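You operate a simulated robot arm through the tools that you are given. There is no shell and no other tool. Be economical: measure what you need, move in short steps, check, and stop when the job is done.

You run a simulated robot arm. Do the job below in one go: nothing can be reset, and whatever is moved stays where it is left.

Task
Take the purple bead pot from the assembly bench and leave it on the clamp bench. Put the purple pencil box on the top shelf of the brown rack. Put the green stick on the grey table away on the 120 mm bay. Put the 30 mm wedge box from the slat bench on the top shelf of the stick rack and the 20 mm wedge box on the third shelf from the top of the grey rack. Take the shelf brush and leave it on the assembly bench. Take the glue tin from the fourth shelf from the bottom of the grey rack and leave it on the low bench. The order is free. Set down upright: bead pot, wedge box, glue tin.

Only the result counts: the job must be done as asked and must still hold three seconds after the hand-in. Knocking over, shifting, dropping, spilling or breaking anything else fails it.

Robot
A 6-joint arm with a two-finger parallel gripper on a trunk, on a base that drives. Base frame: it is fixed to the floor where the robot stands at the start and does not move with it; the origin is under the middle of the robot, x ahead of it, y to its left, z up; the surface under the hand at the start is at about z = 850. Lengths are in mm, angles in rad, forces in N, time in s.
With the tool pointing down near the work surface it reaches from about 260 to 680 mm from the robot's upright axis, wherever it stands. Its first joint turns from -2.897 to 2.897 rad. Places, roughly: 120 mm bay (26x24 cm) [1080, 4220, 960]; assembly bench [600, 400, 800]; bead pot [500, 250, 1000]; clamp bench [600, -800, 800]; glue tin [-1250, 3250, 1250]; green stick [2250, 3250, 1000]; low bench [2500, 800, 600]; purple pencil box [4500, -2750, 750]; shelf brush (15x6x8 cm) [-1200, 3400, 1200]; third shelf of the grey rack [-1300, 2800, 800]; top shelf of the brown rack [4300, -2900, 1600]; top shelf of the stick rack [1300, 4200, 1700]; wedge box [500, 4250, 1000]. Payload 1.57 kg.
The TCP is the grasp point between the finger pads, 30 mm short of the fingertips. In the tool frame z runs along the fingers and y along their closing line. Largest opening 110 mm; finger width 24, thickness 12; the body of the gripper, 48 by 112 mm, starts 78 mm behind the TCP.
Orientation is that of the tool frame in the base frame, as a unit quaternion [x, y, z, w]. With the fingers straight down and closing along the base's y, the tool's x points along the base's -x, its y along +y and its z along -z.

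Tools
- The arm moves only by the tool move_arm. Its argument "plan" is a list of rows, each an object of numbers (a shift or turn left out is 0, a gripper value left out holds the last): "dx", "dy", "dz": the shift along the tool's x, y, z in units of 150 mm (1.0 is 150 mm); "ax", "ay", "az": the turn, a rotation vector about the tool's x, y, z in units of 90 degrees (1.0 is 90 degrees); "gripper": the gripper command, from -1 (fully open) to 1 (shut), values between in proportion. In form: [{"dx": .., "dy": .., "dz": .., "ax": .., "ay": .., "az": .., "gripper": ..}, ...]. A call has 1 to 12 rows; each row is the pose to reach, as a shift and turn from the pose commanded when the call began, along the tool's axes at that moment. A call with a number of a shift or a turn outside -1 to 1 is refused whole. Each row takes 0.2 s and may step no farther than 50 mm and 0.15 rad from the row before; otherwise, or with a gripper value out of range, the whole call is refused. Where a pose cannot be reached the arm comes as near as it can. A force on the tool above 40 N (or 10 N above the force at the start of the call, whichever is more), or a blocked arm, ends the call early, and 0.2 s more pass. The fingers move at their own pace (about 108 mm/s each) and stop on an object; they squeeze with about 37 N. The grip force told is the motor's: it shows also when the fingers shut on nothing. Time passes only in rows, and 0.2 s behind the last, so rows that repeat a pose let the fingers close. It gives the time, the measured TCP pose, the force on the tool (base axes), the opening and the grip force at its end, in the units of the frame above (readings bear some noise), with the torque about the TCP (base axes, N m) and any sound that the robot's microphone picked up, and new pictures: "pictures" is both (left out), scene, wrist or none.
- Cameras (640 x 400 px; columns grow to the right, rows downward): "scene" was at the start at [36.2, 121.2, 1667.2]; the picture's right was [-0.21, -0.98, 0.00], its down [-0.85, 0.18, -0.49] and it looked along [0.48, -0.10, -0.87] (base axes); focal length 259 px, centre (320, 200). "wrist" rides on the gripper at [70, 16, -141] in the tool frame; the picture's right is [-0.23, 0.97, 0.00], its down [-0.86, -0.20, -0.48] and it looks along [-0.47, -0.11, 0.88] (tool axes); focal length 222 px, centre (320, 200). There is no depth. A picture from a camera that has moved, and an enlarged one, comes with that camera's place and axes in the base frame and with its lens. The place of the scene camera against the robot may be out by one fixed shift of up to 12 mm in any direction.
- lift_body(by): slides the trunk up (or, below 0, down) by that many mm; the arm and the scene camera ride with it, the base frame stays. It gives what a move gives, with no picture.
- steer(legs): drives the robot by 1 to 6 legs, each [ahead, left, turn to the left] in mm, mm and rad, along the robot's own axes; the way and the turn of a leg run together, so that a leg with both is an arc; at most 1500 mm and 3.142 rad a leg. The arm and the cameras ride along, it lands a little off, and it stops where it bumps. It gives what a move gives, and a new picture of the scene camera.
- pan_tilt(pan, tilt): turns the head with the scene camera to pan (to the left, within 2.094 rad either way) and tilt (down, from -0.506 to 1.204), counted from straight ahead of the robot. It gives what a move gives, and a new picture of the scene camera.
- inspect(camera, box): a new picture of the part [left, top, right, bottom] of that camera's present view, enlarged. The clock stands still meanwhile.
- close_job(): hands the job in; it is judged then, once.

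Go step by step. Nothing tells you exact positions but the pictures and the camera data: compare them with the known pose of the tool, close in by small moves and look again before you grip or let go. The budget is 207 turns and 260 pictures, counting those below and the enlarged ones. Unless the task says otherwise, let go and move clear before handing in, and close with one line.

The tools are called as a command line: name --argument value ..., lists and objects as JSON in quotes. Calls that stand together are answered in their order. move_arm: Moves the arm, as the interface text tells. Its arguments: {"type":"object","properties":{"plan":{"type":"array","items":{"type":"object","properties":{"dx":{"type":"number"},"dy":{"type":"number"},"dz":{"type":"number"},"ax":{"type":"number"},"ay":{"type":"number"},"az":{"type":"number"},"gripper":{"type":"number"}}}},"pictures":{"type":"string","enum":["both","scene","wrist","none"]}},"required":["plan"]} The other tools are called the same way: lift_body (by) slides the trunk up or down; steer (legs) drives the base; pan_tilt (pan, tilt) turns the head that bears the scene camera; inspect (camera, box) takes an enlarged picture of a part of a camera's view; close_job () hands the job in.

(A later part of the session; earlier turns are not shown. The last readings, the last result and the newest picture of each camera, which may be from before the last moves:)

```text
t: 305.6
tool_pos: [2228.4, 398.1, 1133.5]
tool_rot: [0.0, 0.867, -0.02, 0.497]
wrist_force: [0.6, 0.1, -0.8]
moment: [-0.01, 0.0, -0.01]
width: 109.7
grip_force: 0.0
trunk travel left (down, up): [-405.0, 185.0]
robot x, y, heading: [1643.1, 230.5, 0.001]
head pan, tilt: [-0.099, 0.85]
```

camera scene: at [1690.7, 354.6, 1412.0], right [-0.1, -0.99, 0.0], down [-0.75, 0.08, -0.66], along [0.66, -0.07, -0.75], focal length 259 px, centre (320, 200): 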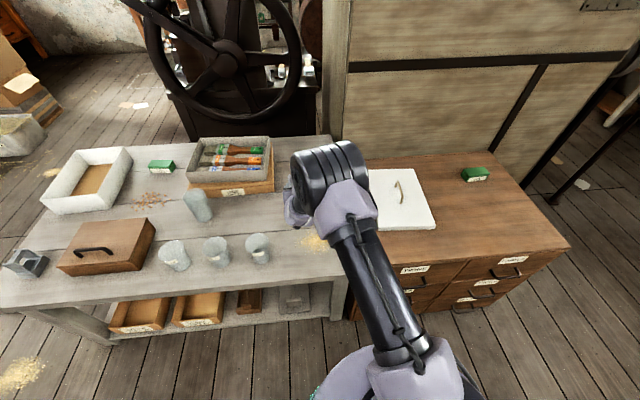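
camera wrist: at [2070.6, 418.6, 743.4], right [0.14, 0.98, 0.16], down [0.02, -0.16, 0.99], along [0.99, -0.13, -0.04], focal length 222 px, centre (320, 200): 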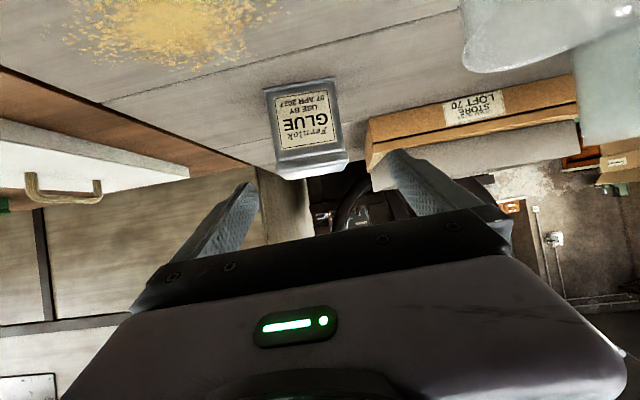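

Glue tin done. Now I go to the grey table for the green stick.

lift_body --by 150

steer --legs '[[-380, 0, 0], [0, 1400, 0], [0, 1200, 0]]'

pan_tilt --pan 0.2 --tilt 0.75

```text
t: 307.4
tool_pos: [2228.4, 398.4, 1283.4]
tool_rot: [0.0, 0.867, -0.02, 0.497]
wrist_force: [0.5, 0.2, 0.2]
moment: [0.03, 0.02, 0.01]
width: 109.9
grip_force: 0.2
trunk travel left (down, up): [-555.0, 35.0]
robot x, y, heading: [1640.4, 226.0, -0.002]
head pan, tilt: [-0.099, 0.85]
```

```text
t: 322.2
tool_pos: [1847.9, 3027.3, 1284.5]
tool_rot: [0.0, 0.868, -0.02, 0.497]
wrist_force: [0.2, -0.1, 0.9]
moment: [0.0, -0.01, -0.02]
width: 110.1
grip_force: 0.0
trunk travel left (down, up): [-555.0, 35.0]
robot x, y, heading: [1261.1, 2854.4, -0.005]
head pan, tilt: [-0.099, 0.85]
camera scene: at [1310.1, 2983.7, 1962.1], right [-0.1, -0.99, 0.0], down [-0.75, 0.08, -0.66], along [0.66, -0.07, -0.75], focal length 259 px, centre (320, 200)
```

scene: 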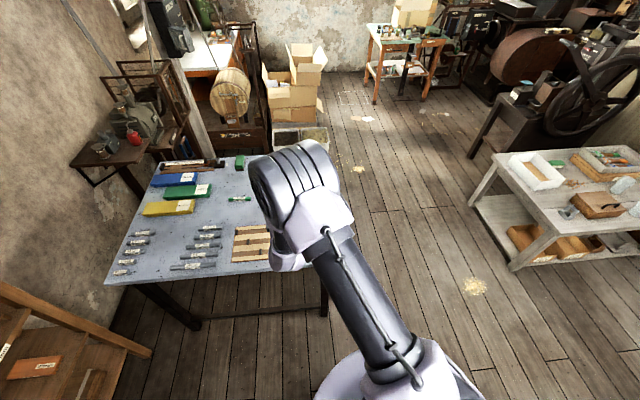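

```text
t: 323.0
tool_pos: [1847.9, 3027.2, 1283.3]
tool_rot: [0.0, 0.868, -0.02, 0.497]
wrist_force: [0.2, 0.6, -0.6]
moment: [0.0, -0.01, -0.05]
width: 110.0
grip_force: 0.1
trunk travel left (down, up): [-555.0, 35.0]
robot x, y, heading: [1263.7, 2855.4, -0.003]
head pan, tilt: [0.201, 0.75]
camera scene: at [1313.6, 3007.7, 1970.1], right [0.19, -0.98, 0.0], down [-0.67, -0.13, -0.73], along [0.72, 0.14, -0.68], focal length 259 px, centre (320, 200)
```

scene: 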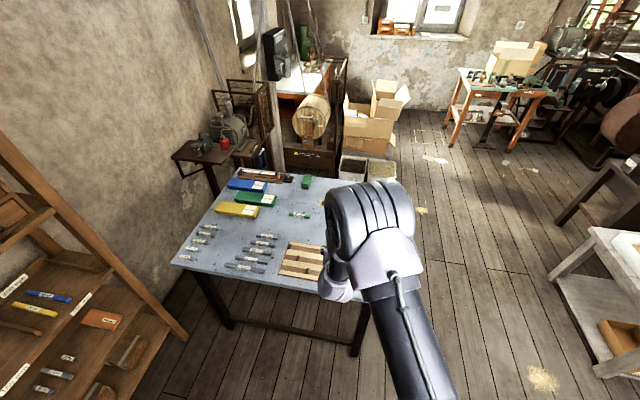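

inspect --camera "scene" --box '[165, 155, 345, 300]'

inspect --camera "scene" --box '[0, 220, 180, 400]'

```text
2.76 times, centred on (255, 228) of scene
camera zoom: at [1313.6, 3007.7, 1970.1], right [0.19, -0.98, 0.0], down [-0.67, -0.13, -0.73], along [0.72, 0.14, -0.68], focal length 714 px, centre (499, 124)
```

zoom: 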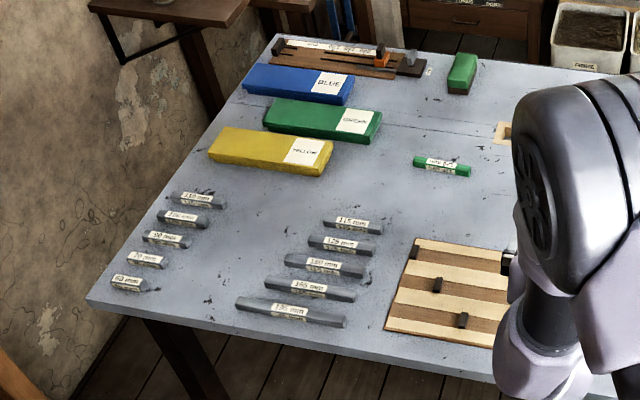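

```text
2.22 times, centred on (90, 310) of scene
camera zoom: at [1313.6, 3007.7, 1970.1], right [0.19, -0.98, 0.0], down [-0.67, -0.13, -0.73], along [0.72, 0.14, -0.68], focal length 576 px, centre (831, -44)
```

zoom: 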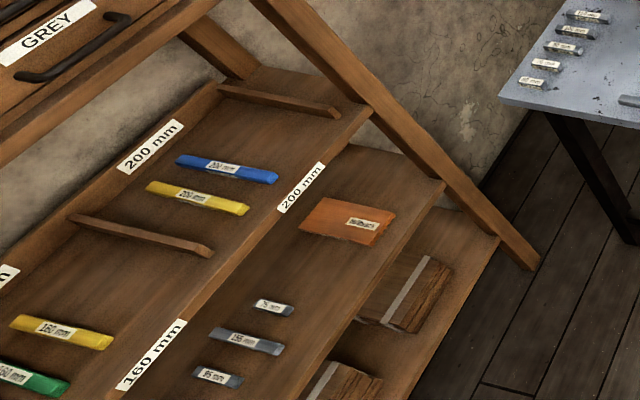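

The green stick lies along y at about (2264, 3308) on the table (top z ≈ 930). I'll approach it from the table's south side, facing +y.

steer --legs '[[0, -380, 0], [1160, 0, 0], [0, 0, 1.575]]'

pan_tilt --pan 0.15 --tilt 0.75

move_arm --plan '[{"gripper": -1}]' --pictures "wrist"

```text
t: 334.7
tool_pos: [2203.2, 3068.2, 1285.6]
tool_rot: [0.625, -0.602, -0.344, -0.359]
wrist_force: [0.5, 0.6, 0.5]
moment: [0.01, 0.02, -0.04]
width: 110.2
grip_force: 0.1
trunk travel left (down, up): [-555.0, 35.0]
robot x, y, heading: [2392.5, 2484.4, 1.604]
head pan, tilt: [0.201, 0.75]
camera scene: at [2229.3, 2538.4, 1970.1], right [0.97, 0.23, 0.0], down [0.16, -0.66, -0.73], along [-0.17, 0.71, -0.68], focal length 259 px, centre (320, 200)
```

scene: 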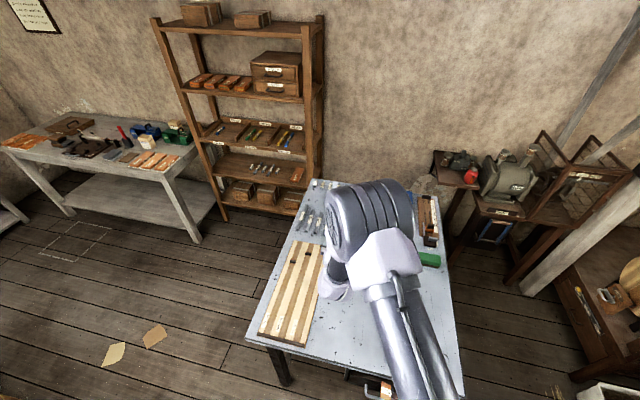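

```text
t: 335.3
tool_pos: [2202.8, 3068.1, 1284.1]
tool_rot: [0.625, -0.602, -0.343, -0.36]
wrist_force: [0.5, 0.2, -0.3]
moment: [-0.01, 0.01, 0.01]
width: 110.2
grip_force: 0.0
trunk travel left (down, up): [-555.0, 35.0]
robot x, y, heading: [2398.1, 2485.1, 1.609]
head pan, tilt: [0.15, 0.75]
camera scene: at [2233.4, 2539.2, 1970.1], right [0.98, 0.18, 0.0], down [0.12, -0.67, -0.73], along [-0.13, 0.72, -0.68], focal length 259 px, centre (320, 200)
```

scene: 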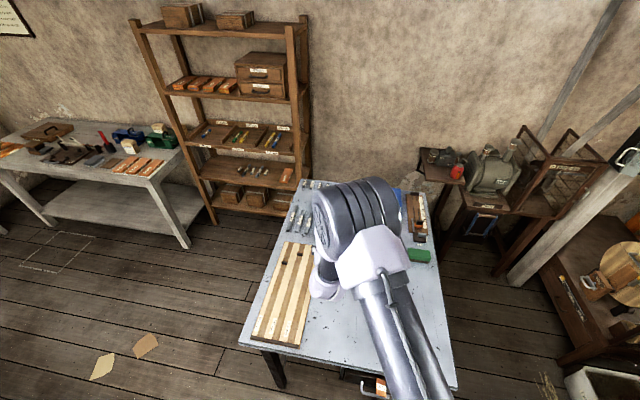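

```text
t: 335.7
tool_pos: [2203.8, 3069.0, 1283.6]
tool_rot: [0.625, -0.602, -0.344, -0.36]
wrist_force: [0.3, 0.3, 0.5]
moment: [-0.01, 0.02, -0.01]
width: 110.2
grip_force: 0.0
trunk travel left (down, up): [-555.0, 35.0]
robot x, y, heading: [2401.1, 2485.6, 1.598]
head pan, tilt: [0.15, 0.75]
camera wrist: at [2188.6, 2911.3, 1293.2], right [-0.98, 0.1, 0.16], down [0.16, 0.02, 0.99], along [0.09, 0.99, -0.04], focal length 222 px, centre (320, 200)
```

wrist: 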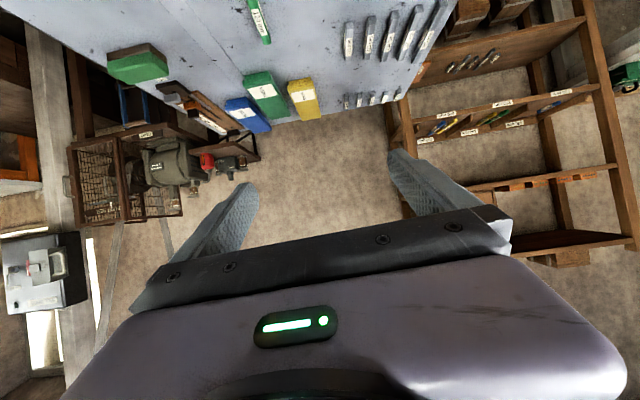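

I shift so the hand comes over the stick's line, and lower the trunk.

steer --legs '[[110, -62, -0.02]]'

lift_body --by -200

move_arm --plan '[{"gripper": -1}]' --pictures "wrist"

```text
t: 337.0
tool_pos: [2276.0, 3184.0, 1284.3]
tool_rot: [0.619, -0.608, -0.341, -0.363]
wrist_force: [0.6, -0.2, -0.8]
moment: [0.0, -0.01, 0.01]
width: 110.2
grip_force: 0.1
trunk travel left (down, up): [-555.0, 35.0]
robot x, y, heading: [2459.2, 2597.5, 1.591]
head pan, tilt: [0.15, 0.75]
camera scene: at [2295.8, 2654.8, 1970.1], right [0.99, 0.16, 0.0], down [0.11, -0.67, -0.73], along [-0.12, 0.72, -0.68], focal length 259 px, centre (320, 200)
```

scene: 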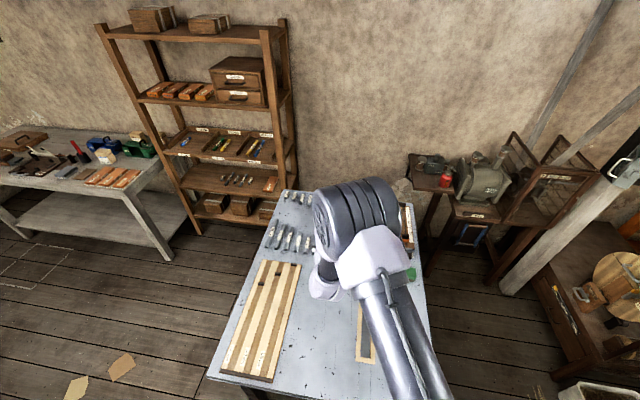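

```text
t: 339.2
tool_pos: [2276.4, 3184.8, 1084.5]
tool_rot: [0.619, -0.607, -0.342, -0.363]
wrist_force: [-0.1, -0.5, 0.0]
moment: [-0.02, 0.01, 0.01]
width: 110.2
grip_force: 0.0
trunk travel left (down, up): [-355.0, 235.0]
robot x, y, heading: [2457.7, 2599.1, 1.586]
head pan, tilt: [0.15, 0.75]
```

```text
t: 339.6
tool_pos: [2275.1, 3184.5, 1085.1]
tool_rot: [0.62, -0.608, -0.34, -0.362]
wrist_force: [0.4, -0.4, -0.1]
moment: [0.0, 0.01, -0.02]
width: 109.8
grip_force: 0.2
trunk travel left (down, up): [-355.0, 235.0]
robot x, y, heading: [2458.3, 2600.8, 1.585]
head pan, tilt: [0.15, 0.75]
camera wrist: at [2257.9, 3028.1, 1093.2], right [-0.98, 0.12, 0.16], down [0.16, 0.02, 0.99], along [0.11, 0.99, -0.04], focal length 222 px, centre (320, 200)
```

wrist: 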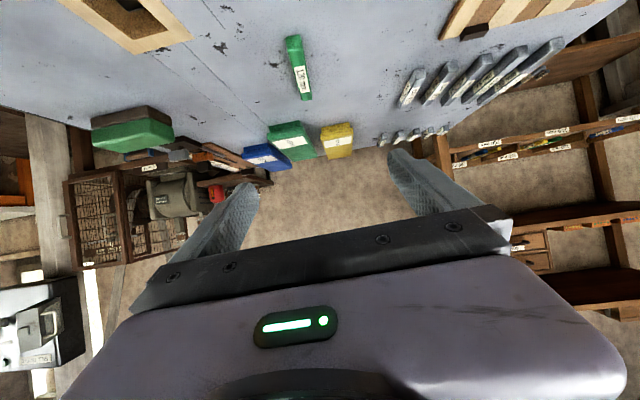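

Stick centre ≈ (2287, 3302) with the table top near z 911. I move the open fingers over it, still 50 mm up.

move_arm --plan '[{"dz": 0.25, "dx": 0.09, "dy": -0.04, "ax": 0.02, "az": 0.013, "gripper": -0.3}, {"dz": 0.5, "dx": 0.18, "dy": -0.083, "ax": 0.044, "az": 0.026, "gripper": -0.3}, {"dz": 0.75, "dx": 0.27, "dy": -0.083, "ax": 0.044, "az": 0.026, "gripper": -0.3}, {"dz": 0.97, "dx": 0.35, "dy": -0.083, "ax": 0.044, "az": 0.026, "gripper": -0.3}, {"dz": 0.97, "dx": 0.35, "dy": -0.083, "ax": 0.044, "az": 0.026, "gripper": -0.3}]' --pictures "wrist"

```text
t: 340.8
tool_pos: [2291.2, 3280.8, 966.4]
tool_rot: [-0.593, 0.631, 0.327, 0.377]
wrist_force: [0.4, -0.1, -0.5]
moment: [0.01, -0.03, 0.01]
width: 71.4
grip_force: 0.1
trunk travel left (down, up): [-355.0, 235.0]
robot x, y, heading: [2454.3, 2600.2, 1.583]
head pan, tilt: [0.15, 0.75]
camera wrist: at [2260.9, 3126.5, 974.3], right [-0.97, 0.19, 0.16], down [0.17, 0.0, 0.99], along [0.19, 0.98, -0.03], focal length 222 px, centre (320, 200)
```

wrist: 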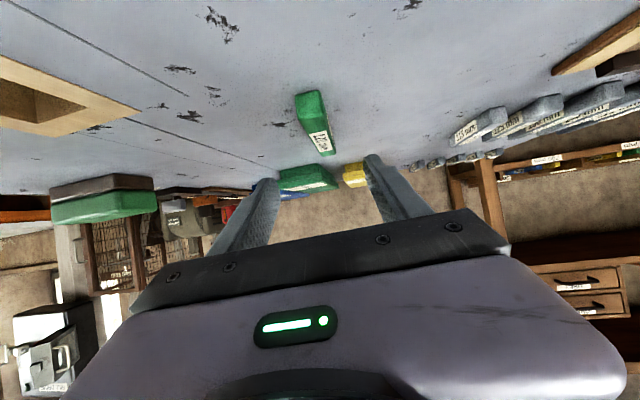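

I correct 9 mm sideways and descend to the table.

move_arm --plan '[{"dy": 0.06, "dx": 0.06, "dz": 0.035, "gripper": -0.3}, {"dy": 0.06, "dx": 0.11, "dz": 0.063, "gripper": -0.3}, {"dy": 0.06, "dx": 0.14, "dz": 0.081, "gripper": -0.3}]' --pictures "wrist"

```text
t: 341.6
tool_pos: [2282.3, 3283.6, 942.3]
tool_rot: [-0.594, 0.632, 0.326, 0.377]
wrist_force: [-0.4, -0.4, -0.1]
moment: [-0.02, -0.02, 0.02]
width: 71.4
grip_force: 0.0
trunk travel left (down, up): [-355.0, 235.0]
robot x, y, heading: [2456.4, 2597.1, 1.586]
head pan, tilt: [0.15, 0.75]
camera wrist: at [2252.6, 3128.3, 950.7], right [-0.97, 0.19, 0.16], down [0.17, 0.0, 0.99], along [0.19, 0.98, -0.04], focal length 222 px, centre (320, 200)
```

wrist: 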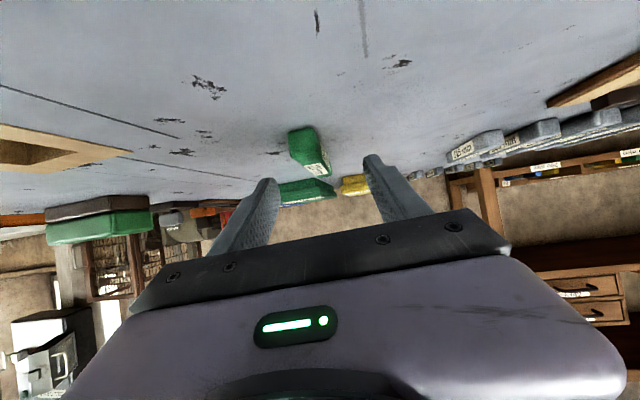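

move_arm --plan '[{"dx": 0.023, "dz": 0.013, "gripper": -0.3}, {"dx": 0.046, "dz": 0.026, "gripper": -0.3}, {"dx": 0.069, "dz": 0.039, "gripper": -0.3}]' --pictures "wrist"

```text
t: 342.4
tool_pos: [2284.6, 3282.4, 928.4]
tool_rot: [-0.594, 0.631, 0.327, 0.377]
wrist_force: [-0.5, -0.6, -0.1]
moment: [-0.01, -0.03, 0.01]
width: 71.4
grip_force: 0.1
trunk travel left (down, up): [-355.0, 235.0]
robot x, y, heading: [2461.2, 2602.6, 1.588]
head pan, tilt: [0.15, 0.75]
camera wrist: at [2254.8, 3127.9, 937.9], right [-0.97, 0.19, 0.16], down [0.17, 0.0, 0.99], along [0.19, 0.98, -0.04], focal length 222 px, centre (320, 200)
```

wrist: 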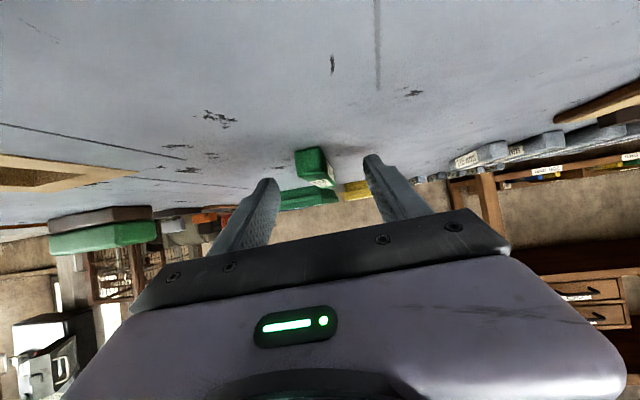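

The fingers straddle the stick at about its height. I close.

move_arm --plan '[{"dx": 0.015, "dz": 0.009, "gripper": -0.3}, {"dx": 0.015, "dz": 0.009, "gripper": 0.3}, {"dx": 0.015, "dz": 0.009, "gripper": 1}, {"dx": 0.015, "dz": 0.009, "gripper": 1}, {"dx": 0.015, "dz": 0.009, "gripper": 1}]' --pictures "wrist"

```text
t: 343.6
tool_pos: [2285.1, 3282.9, 926.4]
tool_rot: [-0.595, 0.631, 0.327, 0.376]
wrist_force: [0.1, 0.1, 0.4]
moment: [0.0, -0.03, 0.03]
width: 17.1
grip_force: 32.1
trunk travel left (down, up): [-355.0, 235.0]
robot x, y, heading: [2457.8, 2599.5, 1.59]
head pan, tilt: [0.15, 0.75]
camera wrist: at [2255.4, 3127.6, 935.2], right [-0.97, 0.19, 0.16], down [0.17, 0.0, 0.99], along [0.19, 0.98, -0.04], focal length 222 px, centre (320, 200)
```

wrist: 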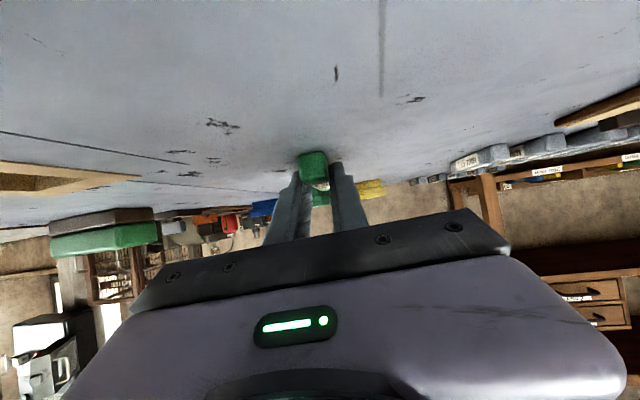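

Closed at 17 mm on the stick. I lift slowly.

move_arm --plan '[{"dx": -0.03, "dz": -0.017, "gripper": 1}, {"dx": -0.08, "dz": -0.046, "gripper": 1}, {"dx": -0.15, "dz": -0.087, "gripper": 1}, {"dx": -0.25, "dz": -0.145, "gripper": 1}, {"dx": -0.35, "dz": -0.2, "gripper": 1}, {"dx": -0.45, "dz": -0.26, "gripper": 1}]' --pictures "wrist"

```text
t: 345.0
tool_pos: [2284.0, 3283.3, 1004.7]
tool_rot: [-0.594, 0.632, 0.326, 0.376]
wrist_force: [-0.3, 0.3, 1.0]
moment: [-0.02, 0.05, 0.01]
width: 16.9
grip_force: 32.4
trunk travel left (down, up): [-355.0, 235.0]
robot x, y, heading: [2460.6, 2599.7, 1.586]
head pan, tilt: [0.15, 0.75]
camera wrist: at [2254.3, 3128.2, 1013.6], right [-0.97, 0.19, 0.16], down [0.17, 0.0, 0.99], along [0.19, 0.98, -0.04], focal length 222 px, centre (320, 200)
```

wrist: 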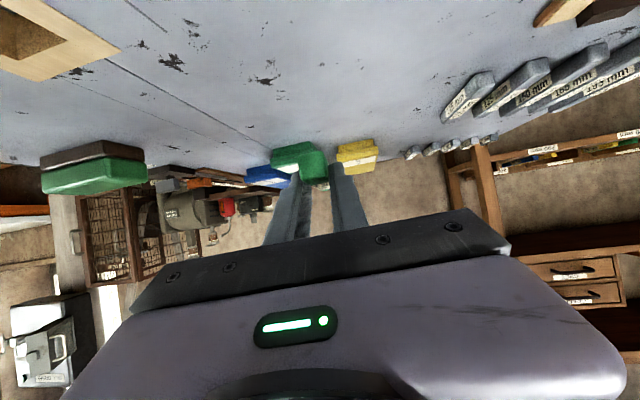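

inspect --camera "wrist" --box '[240, 120, 400, 220]'

```text
4.00 times, centred on (320, 170) of wrist
camera zoom: at [2254.3, 3128.2, 1013.6], right [-0.97, 0.19, 0.16], down [0.17, 0.0, 0.99], along [0.19, 0.98, -0.04], focal length 888 px, centre (320, 320)
```

zoom: 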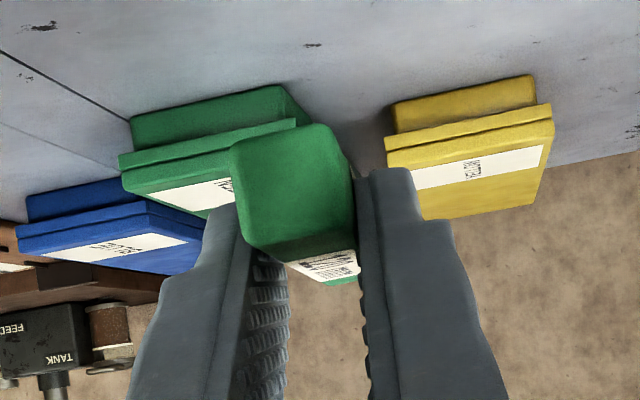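

The stick is held by its middle. I raise the trunk and drive across to face the stick rack.

lift_body --by 200

steer --legs '[[0, 1180, -0.015], [400, 0, 0]]'

move_arm --plan '[{"gripper": 1}]' --pictures "wrist"

```text
t: 347.1
tool_pos: [2284.6, 3284.4, 1204.2]
tool_rot: [-0.594, 0.632, 0.327, 0.377]
wrist_force: [-0.7, -0.5, -0.2]
moment: [-0.01, -0.01, 0.0]
width: 16.9
grip_force: 31.8
trunk travel left (down, up): [-555.0, 35.0]
robot x, y, heading: [2458.3, 2602.6, 1.581]
head pan, tilt: [0.15, 0.75]
```

```text
t: 355.3
tool_pos: [1098.2, 3672.3, 1204.7]
tool_rot: [-0.592, 0.634, 0.324, 0.378]
wrist_force: [-0.4, -0.2, -0.8]
moment: [0.01, 0.01, 0.0]
width: 16.7
grip_force: 32.1
trunk travel left (down, up): [-555.0, 35.0]
robot x, y, heading: [1270.8, 2988.9, 1.577]
head pan, tilt: [0.15, 0.75]
camera scene: at [1105.2, 3044.3, 1970.1], right [0.99, 0.16, 0.0], down [0.11, -0.67, -0.73], along [-0.12, 0.72, -0.68], focal length 259 px, centre (320, 200)
```

scene: 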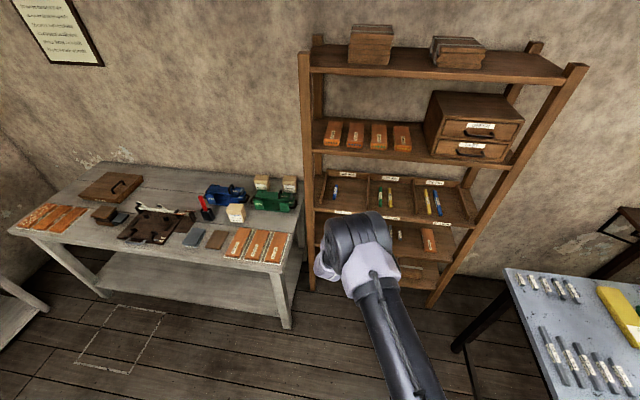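

```text
t: 355.7
tool_pos: [1098.1, 3672.5, 1205.5]
tool_rot: [-0.591, 0.633, 0.326, 0.379]
wrist_force: [1.6, 0.2, -0.3]
moment: [0.0, -0.01, 0.01]
width: 16.8
grip_force: 32.3
trunk travel left (down, up): [-555.0, 35.0]
robot x, y, heading: [1270.0, 2986.0, 1.581]
head pan, tilt: [0.15, 0.75]
camera wrist: at [1066.6, 3516.8, 1213.7], right [-0.97, 0.2, 0.16], down [0.17, 0.0, 0.99], along [0.2, 0.98, -0.03], focal length 222 px, centre (320, 200)
```

wrist: 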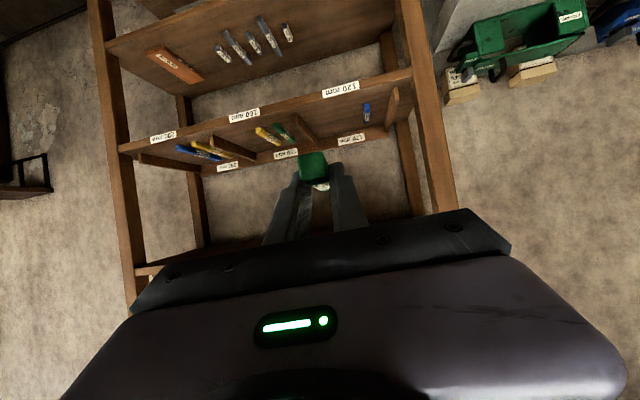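

inspect --camera "scene" --box '[290, 120, 500, 260]'

inspect --camera "wrist" --box '[220, 60, 440, 200]'

```text
2.86 times, centred on (395, 190) of scene
camera zoom: at [1105.3, 3043.0, 1970.1], right [0.99, 0.16, 0.0], down [0.11, -0.67, -0.73], along [-0.12, 0.72, -0.68], focal length 740 px, centre (106, 229)
```

zoom: 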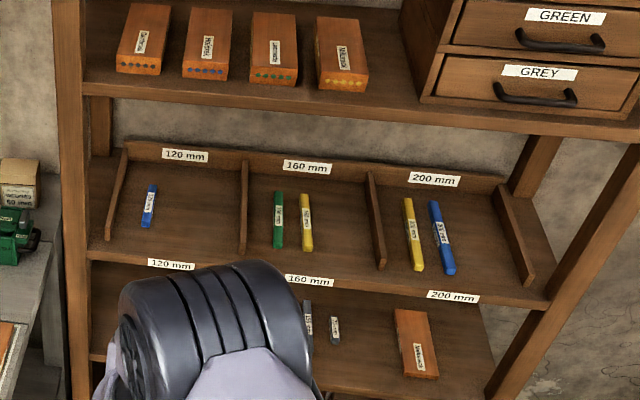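

```text
2.86 times, centred on (330, 130) of wrist
camera zoom: at [1066.6, 3516.8, 1213.7], right [-0.97, 0.2, 0.16], down [0.17, 0.0, 0.99], along [0.2, 0.98, -0.03], focal length 635 px, centre (291, 400)
```

zoom: 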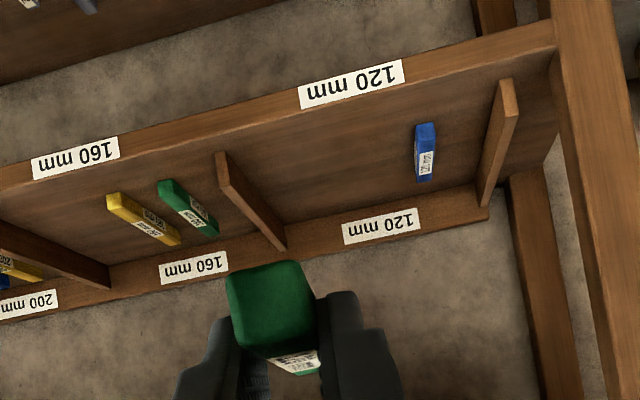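

The 120 mm bay (floor z ≈ 953) spans x 935–1195 with a blue stick at x ≈ 1000; I aim the green one at x ≈ 1110. I lower and drive in.

lift_body --by -130

steer --legs '[[300, -12, 0]]'

move_arm --plan '[{"gripper": 1}]' --pictures "wrist"

```text
t: 357.2
tool_pos: [1097.6, 3673.1, 1074.7]
tool_rot: [-0.592, 0.634, 0.325, 0.378]
wrist_force: [-0.1, -0.1, -0.6]
moment: [-0.02, 0.03, 0.01]
width: 17.0
grip_force: 32.4
trunk travel left (down, up): [-425.0, 165.0]
robot x, y, heading: [1265.4, 2988.9, 1.577]
head pan, tilt: [0.15, 0.75]
```

```text
t: 359.3
tool_pos: [1100.8, 3963.2, 1074.5]
tool_rot: [-0.595, 0.631, 0.327, 0.376]
wrist_force: [0.9, -0.5, -0.4]
moment: [-0.01, -0.04, -0.04]
width: 17.0
grip_force: 32.2
trunk travel left (down, up): [-425.0, 165.0]
robot x, y, heading: [1274.4, 3276.8, 1.588]
head pan, tilt: [0.15, 0.75]
camera scene: at [1113.3, 3335.5, 1840.0], right [0.99, 0.17, 0.0], down [0.11, -0.67, -0.73], along [-0.12, 0.72, -0.68], focal length 259 px, centre (320, 200)
```

scene: 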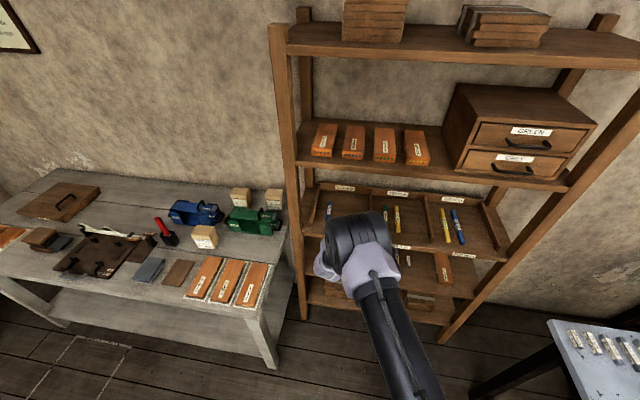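

```text
t: 359.7
tool_pos: [1101.4, 3963.1, 1074.5]
tool_rot: [-0.594, 0.63, 0.328, 0.377]
wrist_force: [0.0, 0.0, -0.3]
moment: [-0.03, 0.02, -0.04]
width: 16.9
grip_force: 31.9
trunk travel left (down, up): [-425.0, 165.0]
robot x, y, heading: [1275.5, 3282.6, 1.587]
head pan, tilt: [0.15, 0.75]
camera wrist: at [1071.0, 3807.5, 1083.5], right [-0.97, 0.19, 0.16], down [0.17, 0.0, 0.99], along [0.19, 0.98, -0.04], focal length 222 px, centre (320, 200)
```

wrist: 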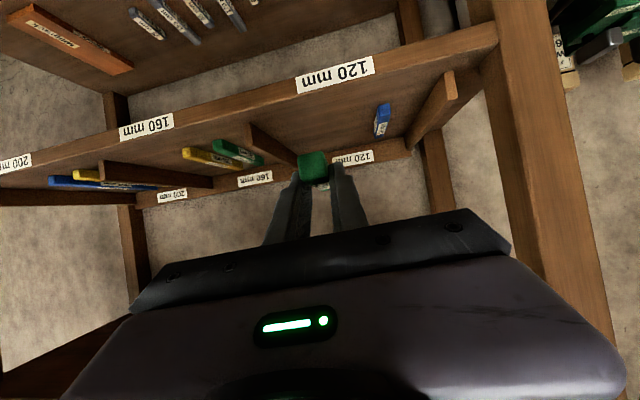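

Aligned with the free part of the bay. I drive in the last 220 mm.

steer --legs '[[218, -5, 0]]'

move_arm --plan '[{"dx": 0.1, "dz": 0.058, "gripper": 1}, {"dx": 0.2, "dz": 0.116, "gripper": 1}, {"dx": 0.3, "dz": 0.173, "gripper": 1}]' --pictures "wrist"

```text
t: 361.3
tool_pos: [1104.2, 4177.2, 1074.0]
tool_rot: [-0.593, 0.632, 0.326, 0.378]
wrist_force: [0.1, -0.1, -0.5]
moment: [0.03, -0.02, -0.01]
width: 16.9
grip_force: 31.4
trunk travel left (down, up): [-425.0, 165.0]
robot x, y, heading: [1274.6, 3493.8, 1.584]
head pan, tilt: [0.15, 0.75]
camera scene: at [1115.2, 3550.0, 1840.0], right [0.99, 0.16, 0.0], down [0.11, -0.67, -0.73], along [-0.12, 0.72, -0.68], focal length 259 px, centre (320, 200)
```

scene: 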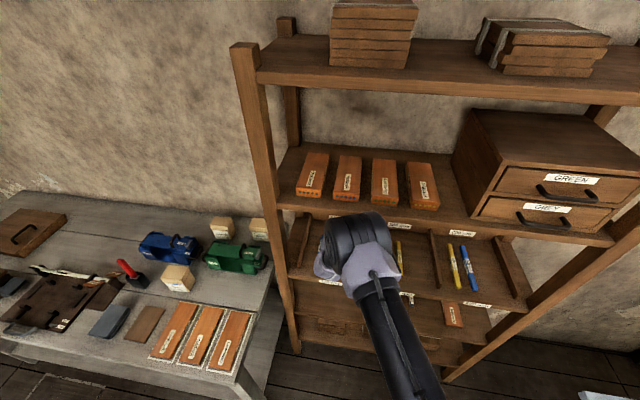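

```text
t: 362.1
tool_pos: [1105.9, 4177.5, 1023.2]
tool_rot: [-0.594, 0.631, 0.327, 0.377]
wrist_force: [0.0, -0.2, 0.2]
moment: [-0.01, 0.02, -0.01]
width: 16.7
grip_force: 31.8
trunk travel left (down, up): [-425.0, 165.0]
robot x, y, heading: [1273.1, 3493.6, 1.585]
head pan, tilt: [0.15, 0.75]
camera wrist: at [1075.9, 4023.3, 1032.3], right [-0.97, 0.2, 0.16], down [0.17, 0.0, 0.99], along [0.19, 0.98, -0.04], focal length 222 px, centre (320, 200)
```

wrist: 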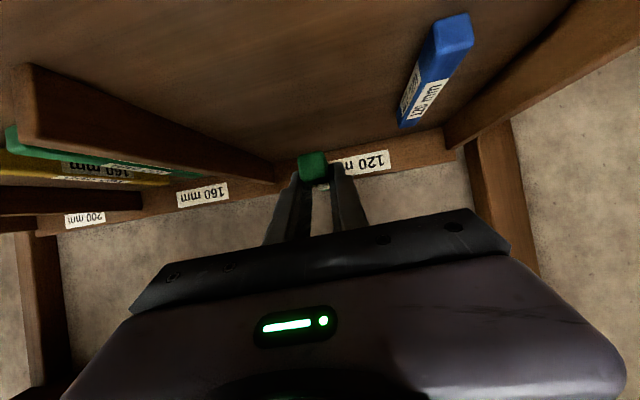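

In the bay. I lower to contact.

move_arm --plan '[{"dx": 0.08, "dz": 0.046, "gripper": 1}, {"dx": 0.15, "dz": 0.087, "gripper": 1}, {"dx": 0.19, "dz": 0.11, "gripper": 1}, {"dx": 0.215, "dz": 0.124, "gripper": 1}]' --pictures "wrist"

```text
t: 363.1
tool_pos: [1107.5, 4176.6, 985.3]
tool_rot: [-0.594, 0.632, 0.326, 0.377]
wrist_force: [0.4, 0.0, 0.0]
moment: [0.04, 0.0, 0.01]
width: 17.0
grip_force: 31.7
trunk travel left (down, up): [-425.0, 165.0]
robot x, y, heading: [1274.7, 3491.2, 1.585]
head pan, tilt: [0.15, 0.75]
camera wrist: at [1077.1, 4022.0, 994.8], right [-0.97, 0.2, 0.16], down [0.17, 0.0, 0.99], along [0.19, 0.98, -0.04], focal length 222 px, centre (320, 200)
```

wrist: 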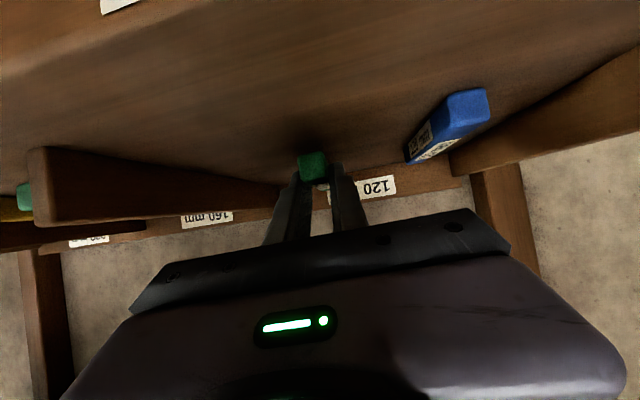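

move_arm --plan '[{"dx": 0.015, "dz": 0.009, "gripper": 1}, {"dx": 0.03, "dz": 0.017, "gripper": 1}, {"dx": 0.042, "dz": 0.024, "gripper": 1}]' --pictures "none"

```text
t: 363.9
tool_pos: [1107.0, 4176.1, 978.7]
tool_rot: [-0.593, 0.633, 0.326, 0.377]
wrist_force: [0.8, -0.3, 0.1]
moment: [-0.02, 0.05, -0.01]
width: 16.8
grip_force: 32.4
trunk travel left (down, up): [-425.0, 165.0]
robot x, y, heading: [1274.5, 3493.0, 1.586]
head pan, tilt: [0.15, 0.75]
```

move_arm --plan '[{"dx": 0.012, "dz": 0.007, "gripper": 1}, {"dx": 0.024, "dz": 0.014, "gripper": 1}, {"dx": 0.036, "dz": 0.021, "gripper": 1}]' --pictures "wrist"

```text
t: 364.7
tool_pos: [1107.3, 4176.6, 976.2]
tool_rot: [-0.592, 0.631, 0.329, 0.378]
wrist_force: [2.4, -0.5, 25.8]
moment: [-0.27, 0.15, 0.11]
width: 16.6
grip_force: 31.7
trunk travel left (down, up): [-425.0, 165.0]
robot x, y, heading: [1275.7, 3494.8, 1.583]
head pan, tilt: [0.15, 0.75]
camera wrist: at [1077.1, 4020.8, 983.5], right [-0.97, 0.19, 0.17], down [0.17, 0.0, 0.99], along [0.19, 0.98, -0.03], focal length 222 px, centre (320, 200)
```

wrist: 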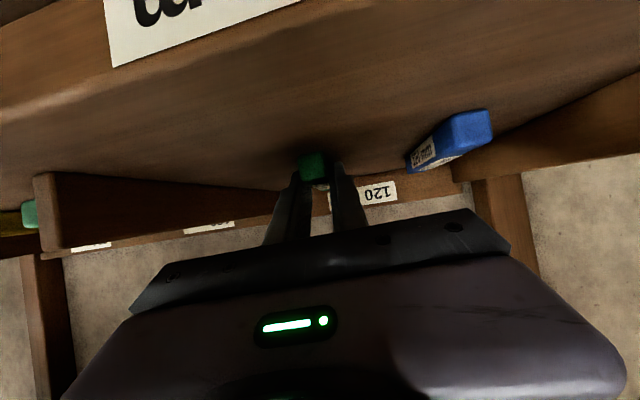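

Contact. I ease up a touch, open to about 50 mm, and lift away.

move_arm --plan '[{"dx": -0.012, "dz": -0.007, "gripper": 1}, {"dx": -0.012, "dz": -0.007, "gripper": 0.1}, {"dx": -0.012, "dz": -0.007, "gripper": 0.1}, {"dx": -0.012, "dz": -0.007, "gripper": 0.1}, {"dx": -0.1, "dz": -0.058, "gripper": 0.1}, {"dx": -0.25, "dz": -0.144, "gripper": 0.1}, {"dx": -0.4, "dz": -0.231, "gripper": 0.1}]' --pictures "wrist"

```text
t: 366.3
tool_pos: [1103.4, 4176.9, 1040.2]
tool_rot: [-0.594, 0.632, 0.326, 0.376]
wrist_force: [0.9, -0.2, -0.3]
moment: [0.01, -0.01, -0.02]
width: 49.5
grip_force: 0.0
trunk travel left (down, up): [-425.0, 165.0]
robot x, y, heading: [1276.0, 3496.1, 1.586]
head pan, tilt: [0.15, 0.75]
camera wrist: at [1072.7, 4021.9, 1048.6], right [-0.97, 0.19, 0.16], down [0.16, 0.0, 0.99], along [0.19, 0.98, -0.04], focal length 222 px, centre (320, 200)
```

wrist: 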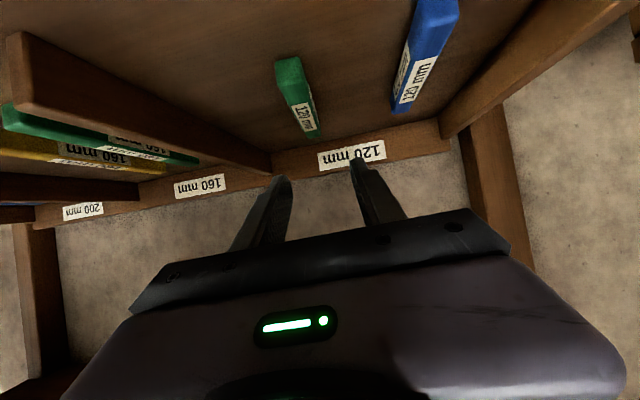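

The stick lies in the 120 mm bay. I back out and look at the wedge boxes on the slat bench.

steer --legs '[[-350, 0, -0.015]]'

inspect --camera "scene" --box '[120, 140, 320, 300]'

```text
t: 368.6
tool_pos: [1115.4, 3817.0, 1038.7]
tool_rot: [-0.59, 0.634, 0.326, 0.379]
wrist_force: [-0.6, -0.7, 0.4]
moment: [0.01, -0.02, 0.0]
width: 49.6
grip_force: 0.0
trunk travel left (down, up): [-425.0, 165.0]
robot x, y, heading: [1280.5, 3132.6, 1.575]
head pan, tilt: [0.15, 0.75]
camera scene: at [1118.9, 3187.5, 1840.1], right [0.99, 0.15, 0.0], down [0.1, -0.67, -0.73], along [-0.11, 0.72, -0.68], focal length 259 px, centre (320, 200)
```

scene: 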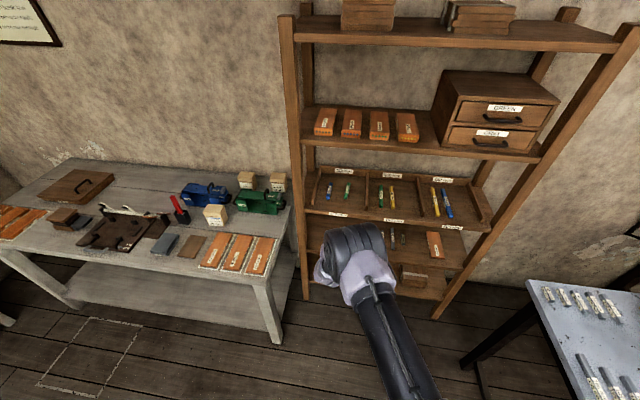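

```text
2.50 times, centred on (220, 220) of scene
camera zoom: at [1118.9, 3187.5, 1840.1], right [0.99, 0.15, 0.0], down [0.1, -0.67, -0.73], along [-0.11, 0.72, -0.68], focal length 647 px, centre (570, 150)
```

zoom: 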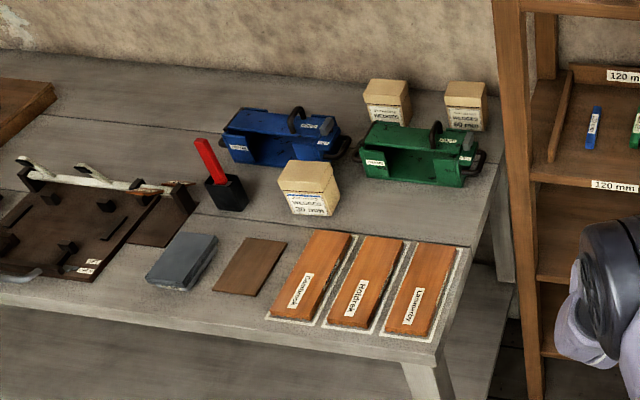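

I raise the trunk and move in front of the slat bench to read the labels.

lift_body --by 160

steer --legs '[[0, 560, 0], [120, 0, 0]]'

inspect --camera "scene" --box '[200, 80, 520, 280]'

move_arm --plan '[{"gripper": -1}, {"gripper": -1}]' --pictures "wrist"

```text
t: 370.5
tool_pos: [1114.5, 3817.7, 1199.8]
tool_rot: [-0.59, 0.635, 0.324, 0.378]
wrist_force: [0.1, 0.3, -0.4]
moment: [0.01, 0.0, 0.02]
width: 49.8
grip_force: 0.1
trunk travel left (down, up): [-585.0, 5.0]
robot x, y, heading: [1276.0, 3130.1, 1.576]
head pan, tilt: [0.15, 0.75]
```

```text
t: 374.4
tool_pos: [577.6, 3933.8, 1200.6]
tool_rot: [-0.591, 0.634, 0.325, 0.378]
wrist_force: [-0.5, 0.3, -1.2]
moment: [0.01, -0.01, 0.0]
width: 49.6
grip_force: 0.0
trunk travel left (down, up): [-585.0, 5.0]
robot x, y, heading: [742.9, 3251.0, 1.577]
head pan, tilt: [0.15, 0.75]
camera scene: at [584.2, 3304.9, 2000.2], right [0.99, 0.16, 0.0], down [0.11, -0.67, -0.73], along [-0.11, 0.72, -0.68], focal length 259 px, centre (320, 200)
```

scene: 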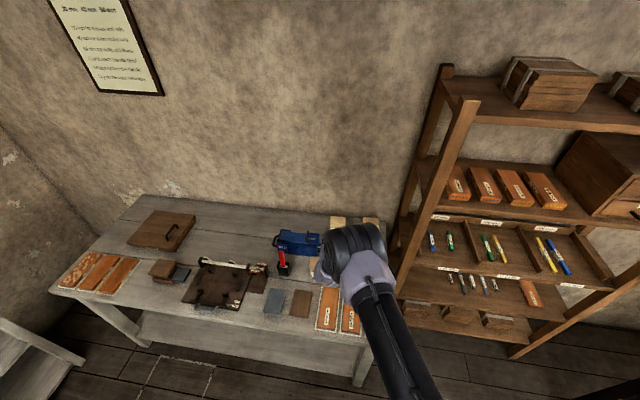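

```text
2.00 times, centred on (360, 180) of scene
camera zoom: at [584.2, 3304.9, 2000.2], right [0.99, 0.16, 0.0], down [0.11, -0.67, -0.73], along [-0.11, 0.72, -0.68], focal length 518 px, centre (240, 240)
```

zoom: 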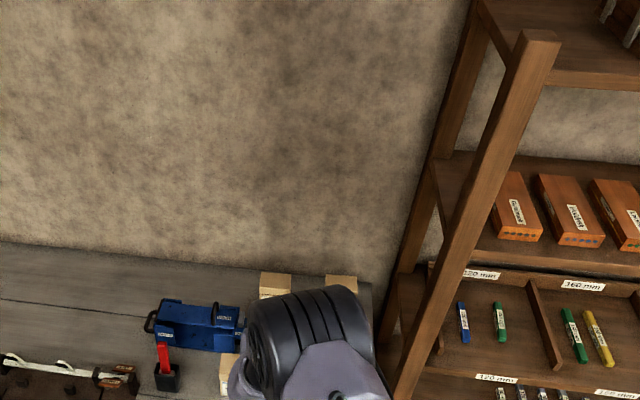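

```text
t: 375.0
tool_pos: [576.7, 3935.9, 1198.5]
tool_rot: [-0.591, 0.634, 0.324, 0.378]
wrist_force: [0.4, -0.2, 0.1]
moment: [-0.03, 0.0, -0.01]
width: 109.9
grip_force: 0.1
trunk travel left (down, up): [-585.0, 5.0]
robot x, y, heading: [747.3, 3247.4, 1.577]
head pan, tilt: [0.15, 0.75]
camera wrist: at [546.0, 3780.5, 1208.3], right [-0.97, 0.2, 0.16], down [0.17, 0.0, 0.99], along [0.2, 0.98, -0.04], focal length 222 px, centre (320, 200)
```

wrist: 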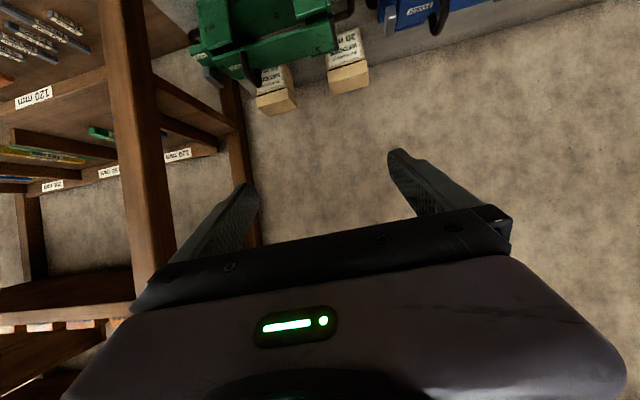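

inspect --camera "wrist" --box '[180, 0, 480, 140]'

```text
2.13 times, centred on (330, 70) of wrist
camera zoom: at [546.0, 3780.5, 1208.3], right [-0.97, 0.2, 0.16], down [0.17, 0.0, 0.99], along [0.2, 0.98, -0.04], focal length 474 px, centre (299, 477)
```

zoom: 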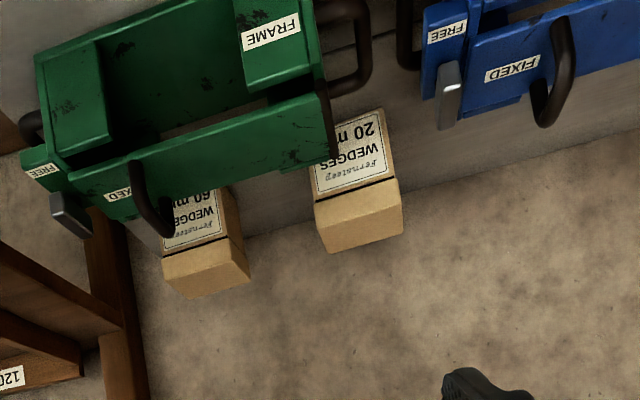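

Labels read: behind the green carrier are 20 mm (left) and 60 mm (right), so the front one should be 30 mm. I move the hand in front of that one to check.

steer --legs '[[-110, 115, 0]]'

lift_body --by -180

move_arm --plan '[{"gripper": -1}]' --pictures "both"

```text
t: 376.4
tool_pos: [465.1, 3827.7, 1200.7]
tool_rot: [-0.591, 0.635, 0.324, 0.379]
wrist_force: [0.2, -0.2, 0.2]
moment: [-0.01, -0.01, 0.01]
width: 110.1
grip_force: 0.1
trunk travel left (down, up): [-585.0, 5.0]
robot x, y, heading: [634.8, 3141.7, 1.574]
head pan, tilt: [0.15, 0.75]
camera scene: at [471.2, 3199.0, 2000.0], right [0.99, 0.15, 0.0], down [0.11, -0.67, -0.73], along [-0.11, 0.72, -0.68], focal length 259 px, centre (320, 200)
```

scene: 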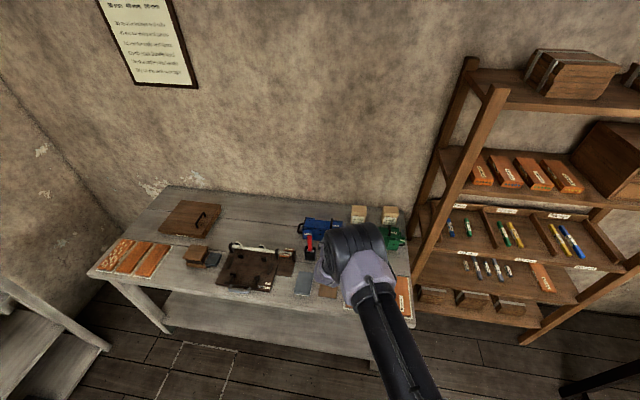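

```text
t: 378.4
tool_pos: [464.8, 3828.8, 1019.7]
tool_rot: [-0.592, 0.634, 0.324, 0.377]
wrist_force: [-0.3, -0.9, 0.3]
moment: [-0.01, -0.02, -0.01]
width: 110.3
grip_force: 0.0
trunk travel left (down, up): [-405.0, 185.0]
robot x, y, heading: [633.3, 3140.9, 1.579]
head pan, tilt: [0.15, 0.75]
```

```text
t: 378.8
tool_pos: [465.9, 3827.6, 1019.8]
tool_rot: [-0.591, 0.634, 0.325, 0.378]
wrist_force: [-0.1, -0.4, -0.4]
moment: [-0.01, -0.02, -0.02]
width: 109.9
grip_force: 0.1
trunk travel left (down, up): [-405.0, 185.0]
robot x, y, heading: [632.4, 3143.0, 1.575]
head pan, tilt: [0.15, 0.75]
camera scene: at [471.4, 3199.1, 1820.1], right [0.99, 0.15, 0.0], down [0.11, -0.67, -0.73], along [-0.11, 0.72, -0.68], focal length 259 px, centre (320, 200)
camera wrist: at [433.7, 3673.3, 1028.8], right [-0.97, 0.2, 0.16], down [0.17, 0.0, 0.99], along [0.2, 0.98, -0.04], focal length 222 px, centre (320, 200)
```

scene: 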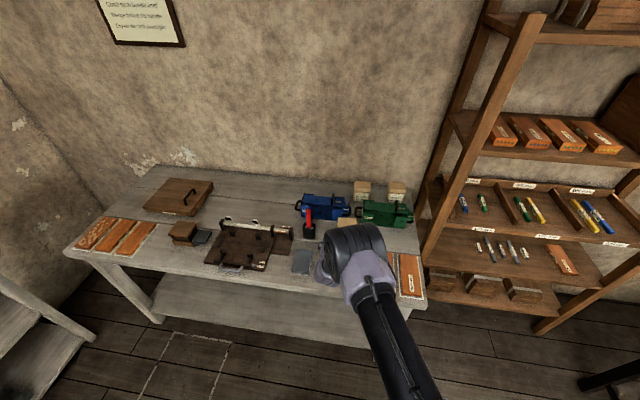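
wrist: 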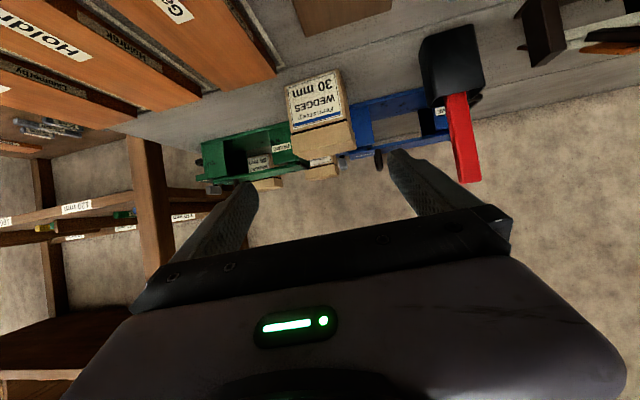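

The front box is "30 mm", at about (478, 4005), turned about 7°. I reposition so the hand lines up with it.

steer --legs '[[85, -168, 0], [0, 0, 0.2]]'

move_arm --plan '[{"gripper": -1}]' --pictures "wrist"

```text
t: 381.1
tool_pos: [501.6, 3869.7, 1019.1]
tool_rot: [0.65, -0.573, -0.36, -0.345]
wrist_force: [-1.2, 0.5, -0.8]
moment: [0.0, 0.02, -0.04]
width: 110.2
grip_force: 0.0
trunk travel left (down, up): [-405.0, 185.0]
robot x, y, heading: [799.9, 3228.5, 1.775]
head pan, tilt: [0.15, 0.75]
camera scene: at [630.9, 3254.8, 1820.0], right [0.94, 0.35, 0.0], down [0.24, -0.64, -0.73], along [-0.25, 0.69, -0.68], focal length 259 px, centre (320, 200)
```

scene: 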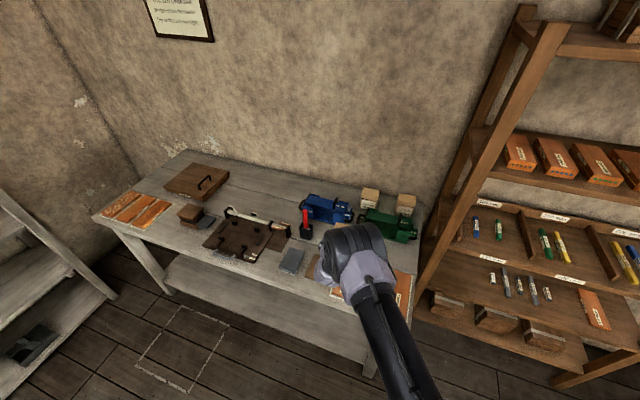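

```text
t: 381.5
tool_pos: [502.8, 3869.3, 1019.4]
tool_rot: [0.65, -0.574, -0.359, -0.345]
wrist_force: [-0.2, -0.7, -0.5]
moment: [0.01, -0.04, 0.01]
width: 109.8
grip_force: 0.1
trunk travel left (down, up): [-405.0, 185.0]
robot x, y, heading: [802.3, 3228.4, 1.774]
head pan, tilt: [0.15, 0.75]
camera wrist: at [502.3, 3711.1, 1028.7], right [-0.99, 0.01, 0.16], down [0.16, 0.03, 0.99], along [0.0, 1.0, -0.04], focal length 222 px, centre (320, 200)
```

wrist: 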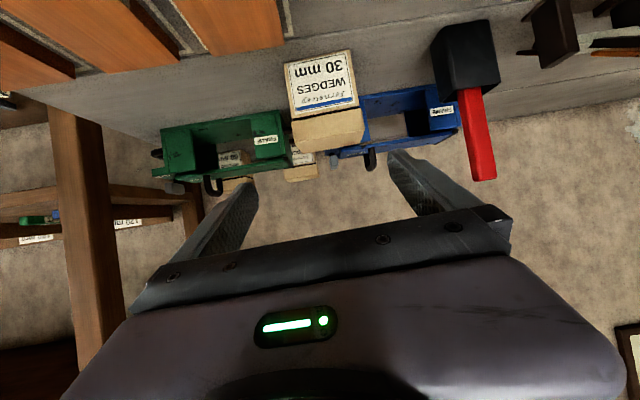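

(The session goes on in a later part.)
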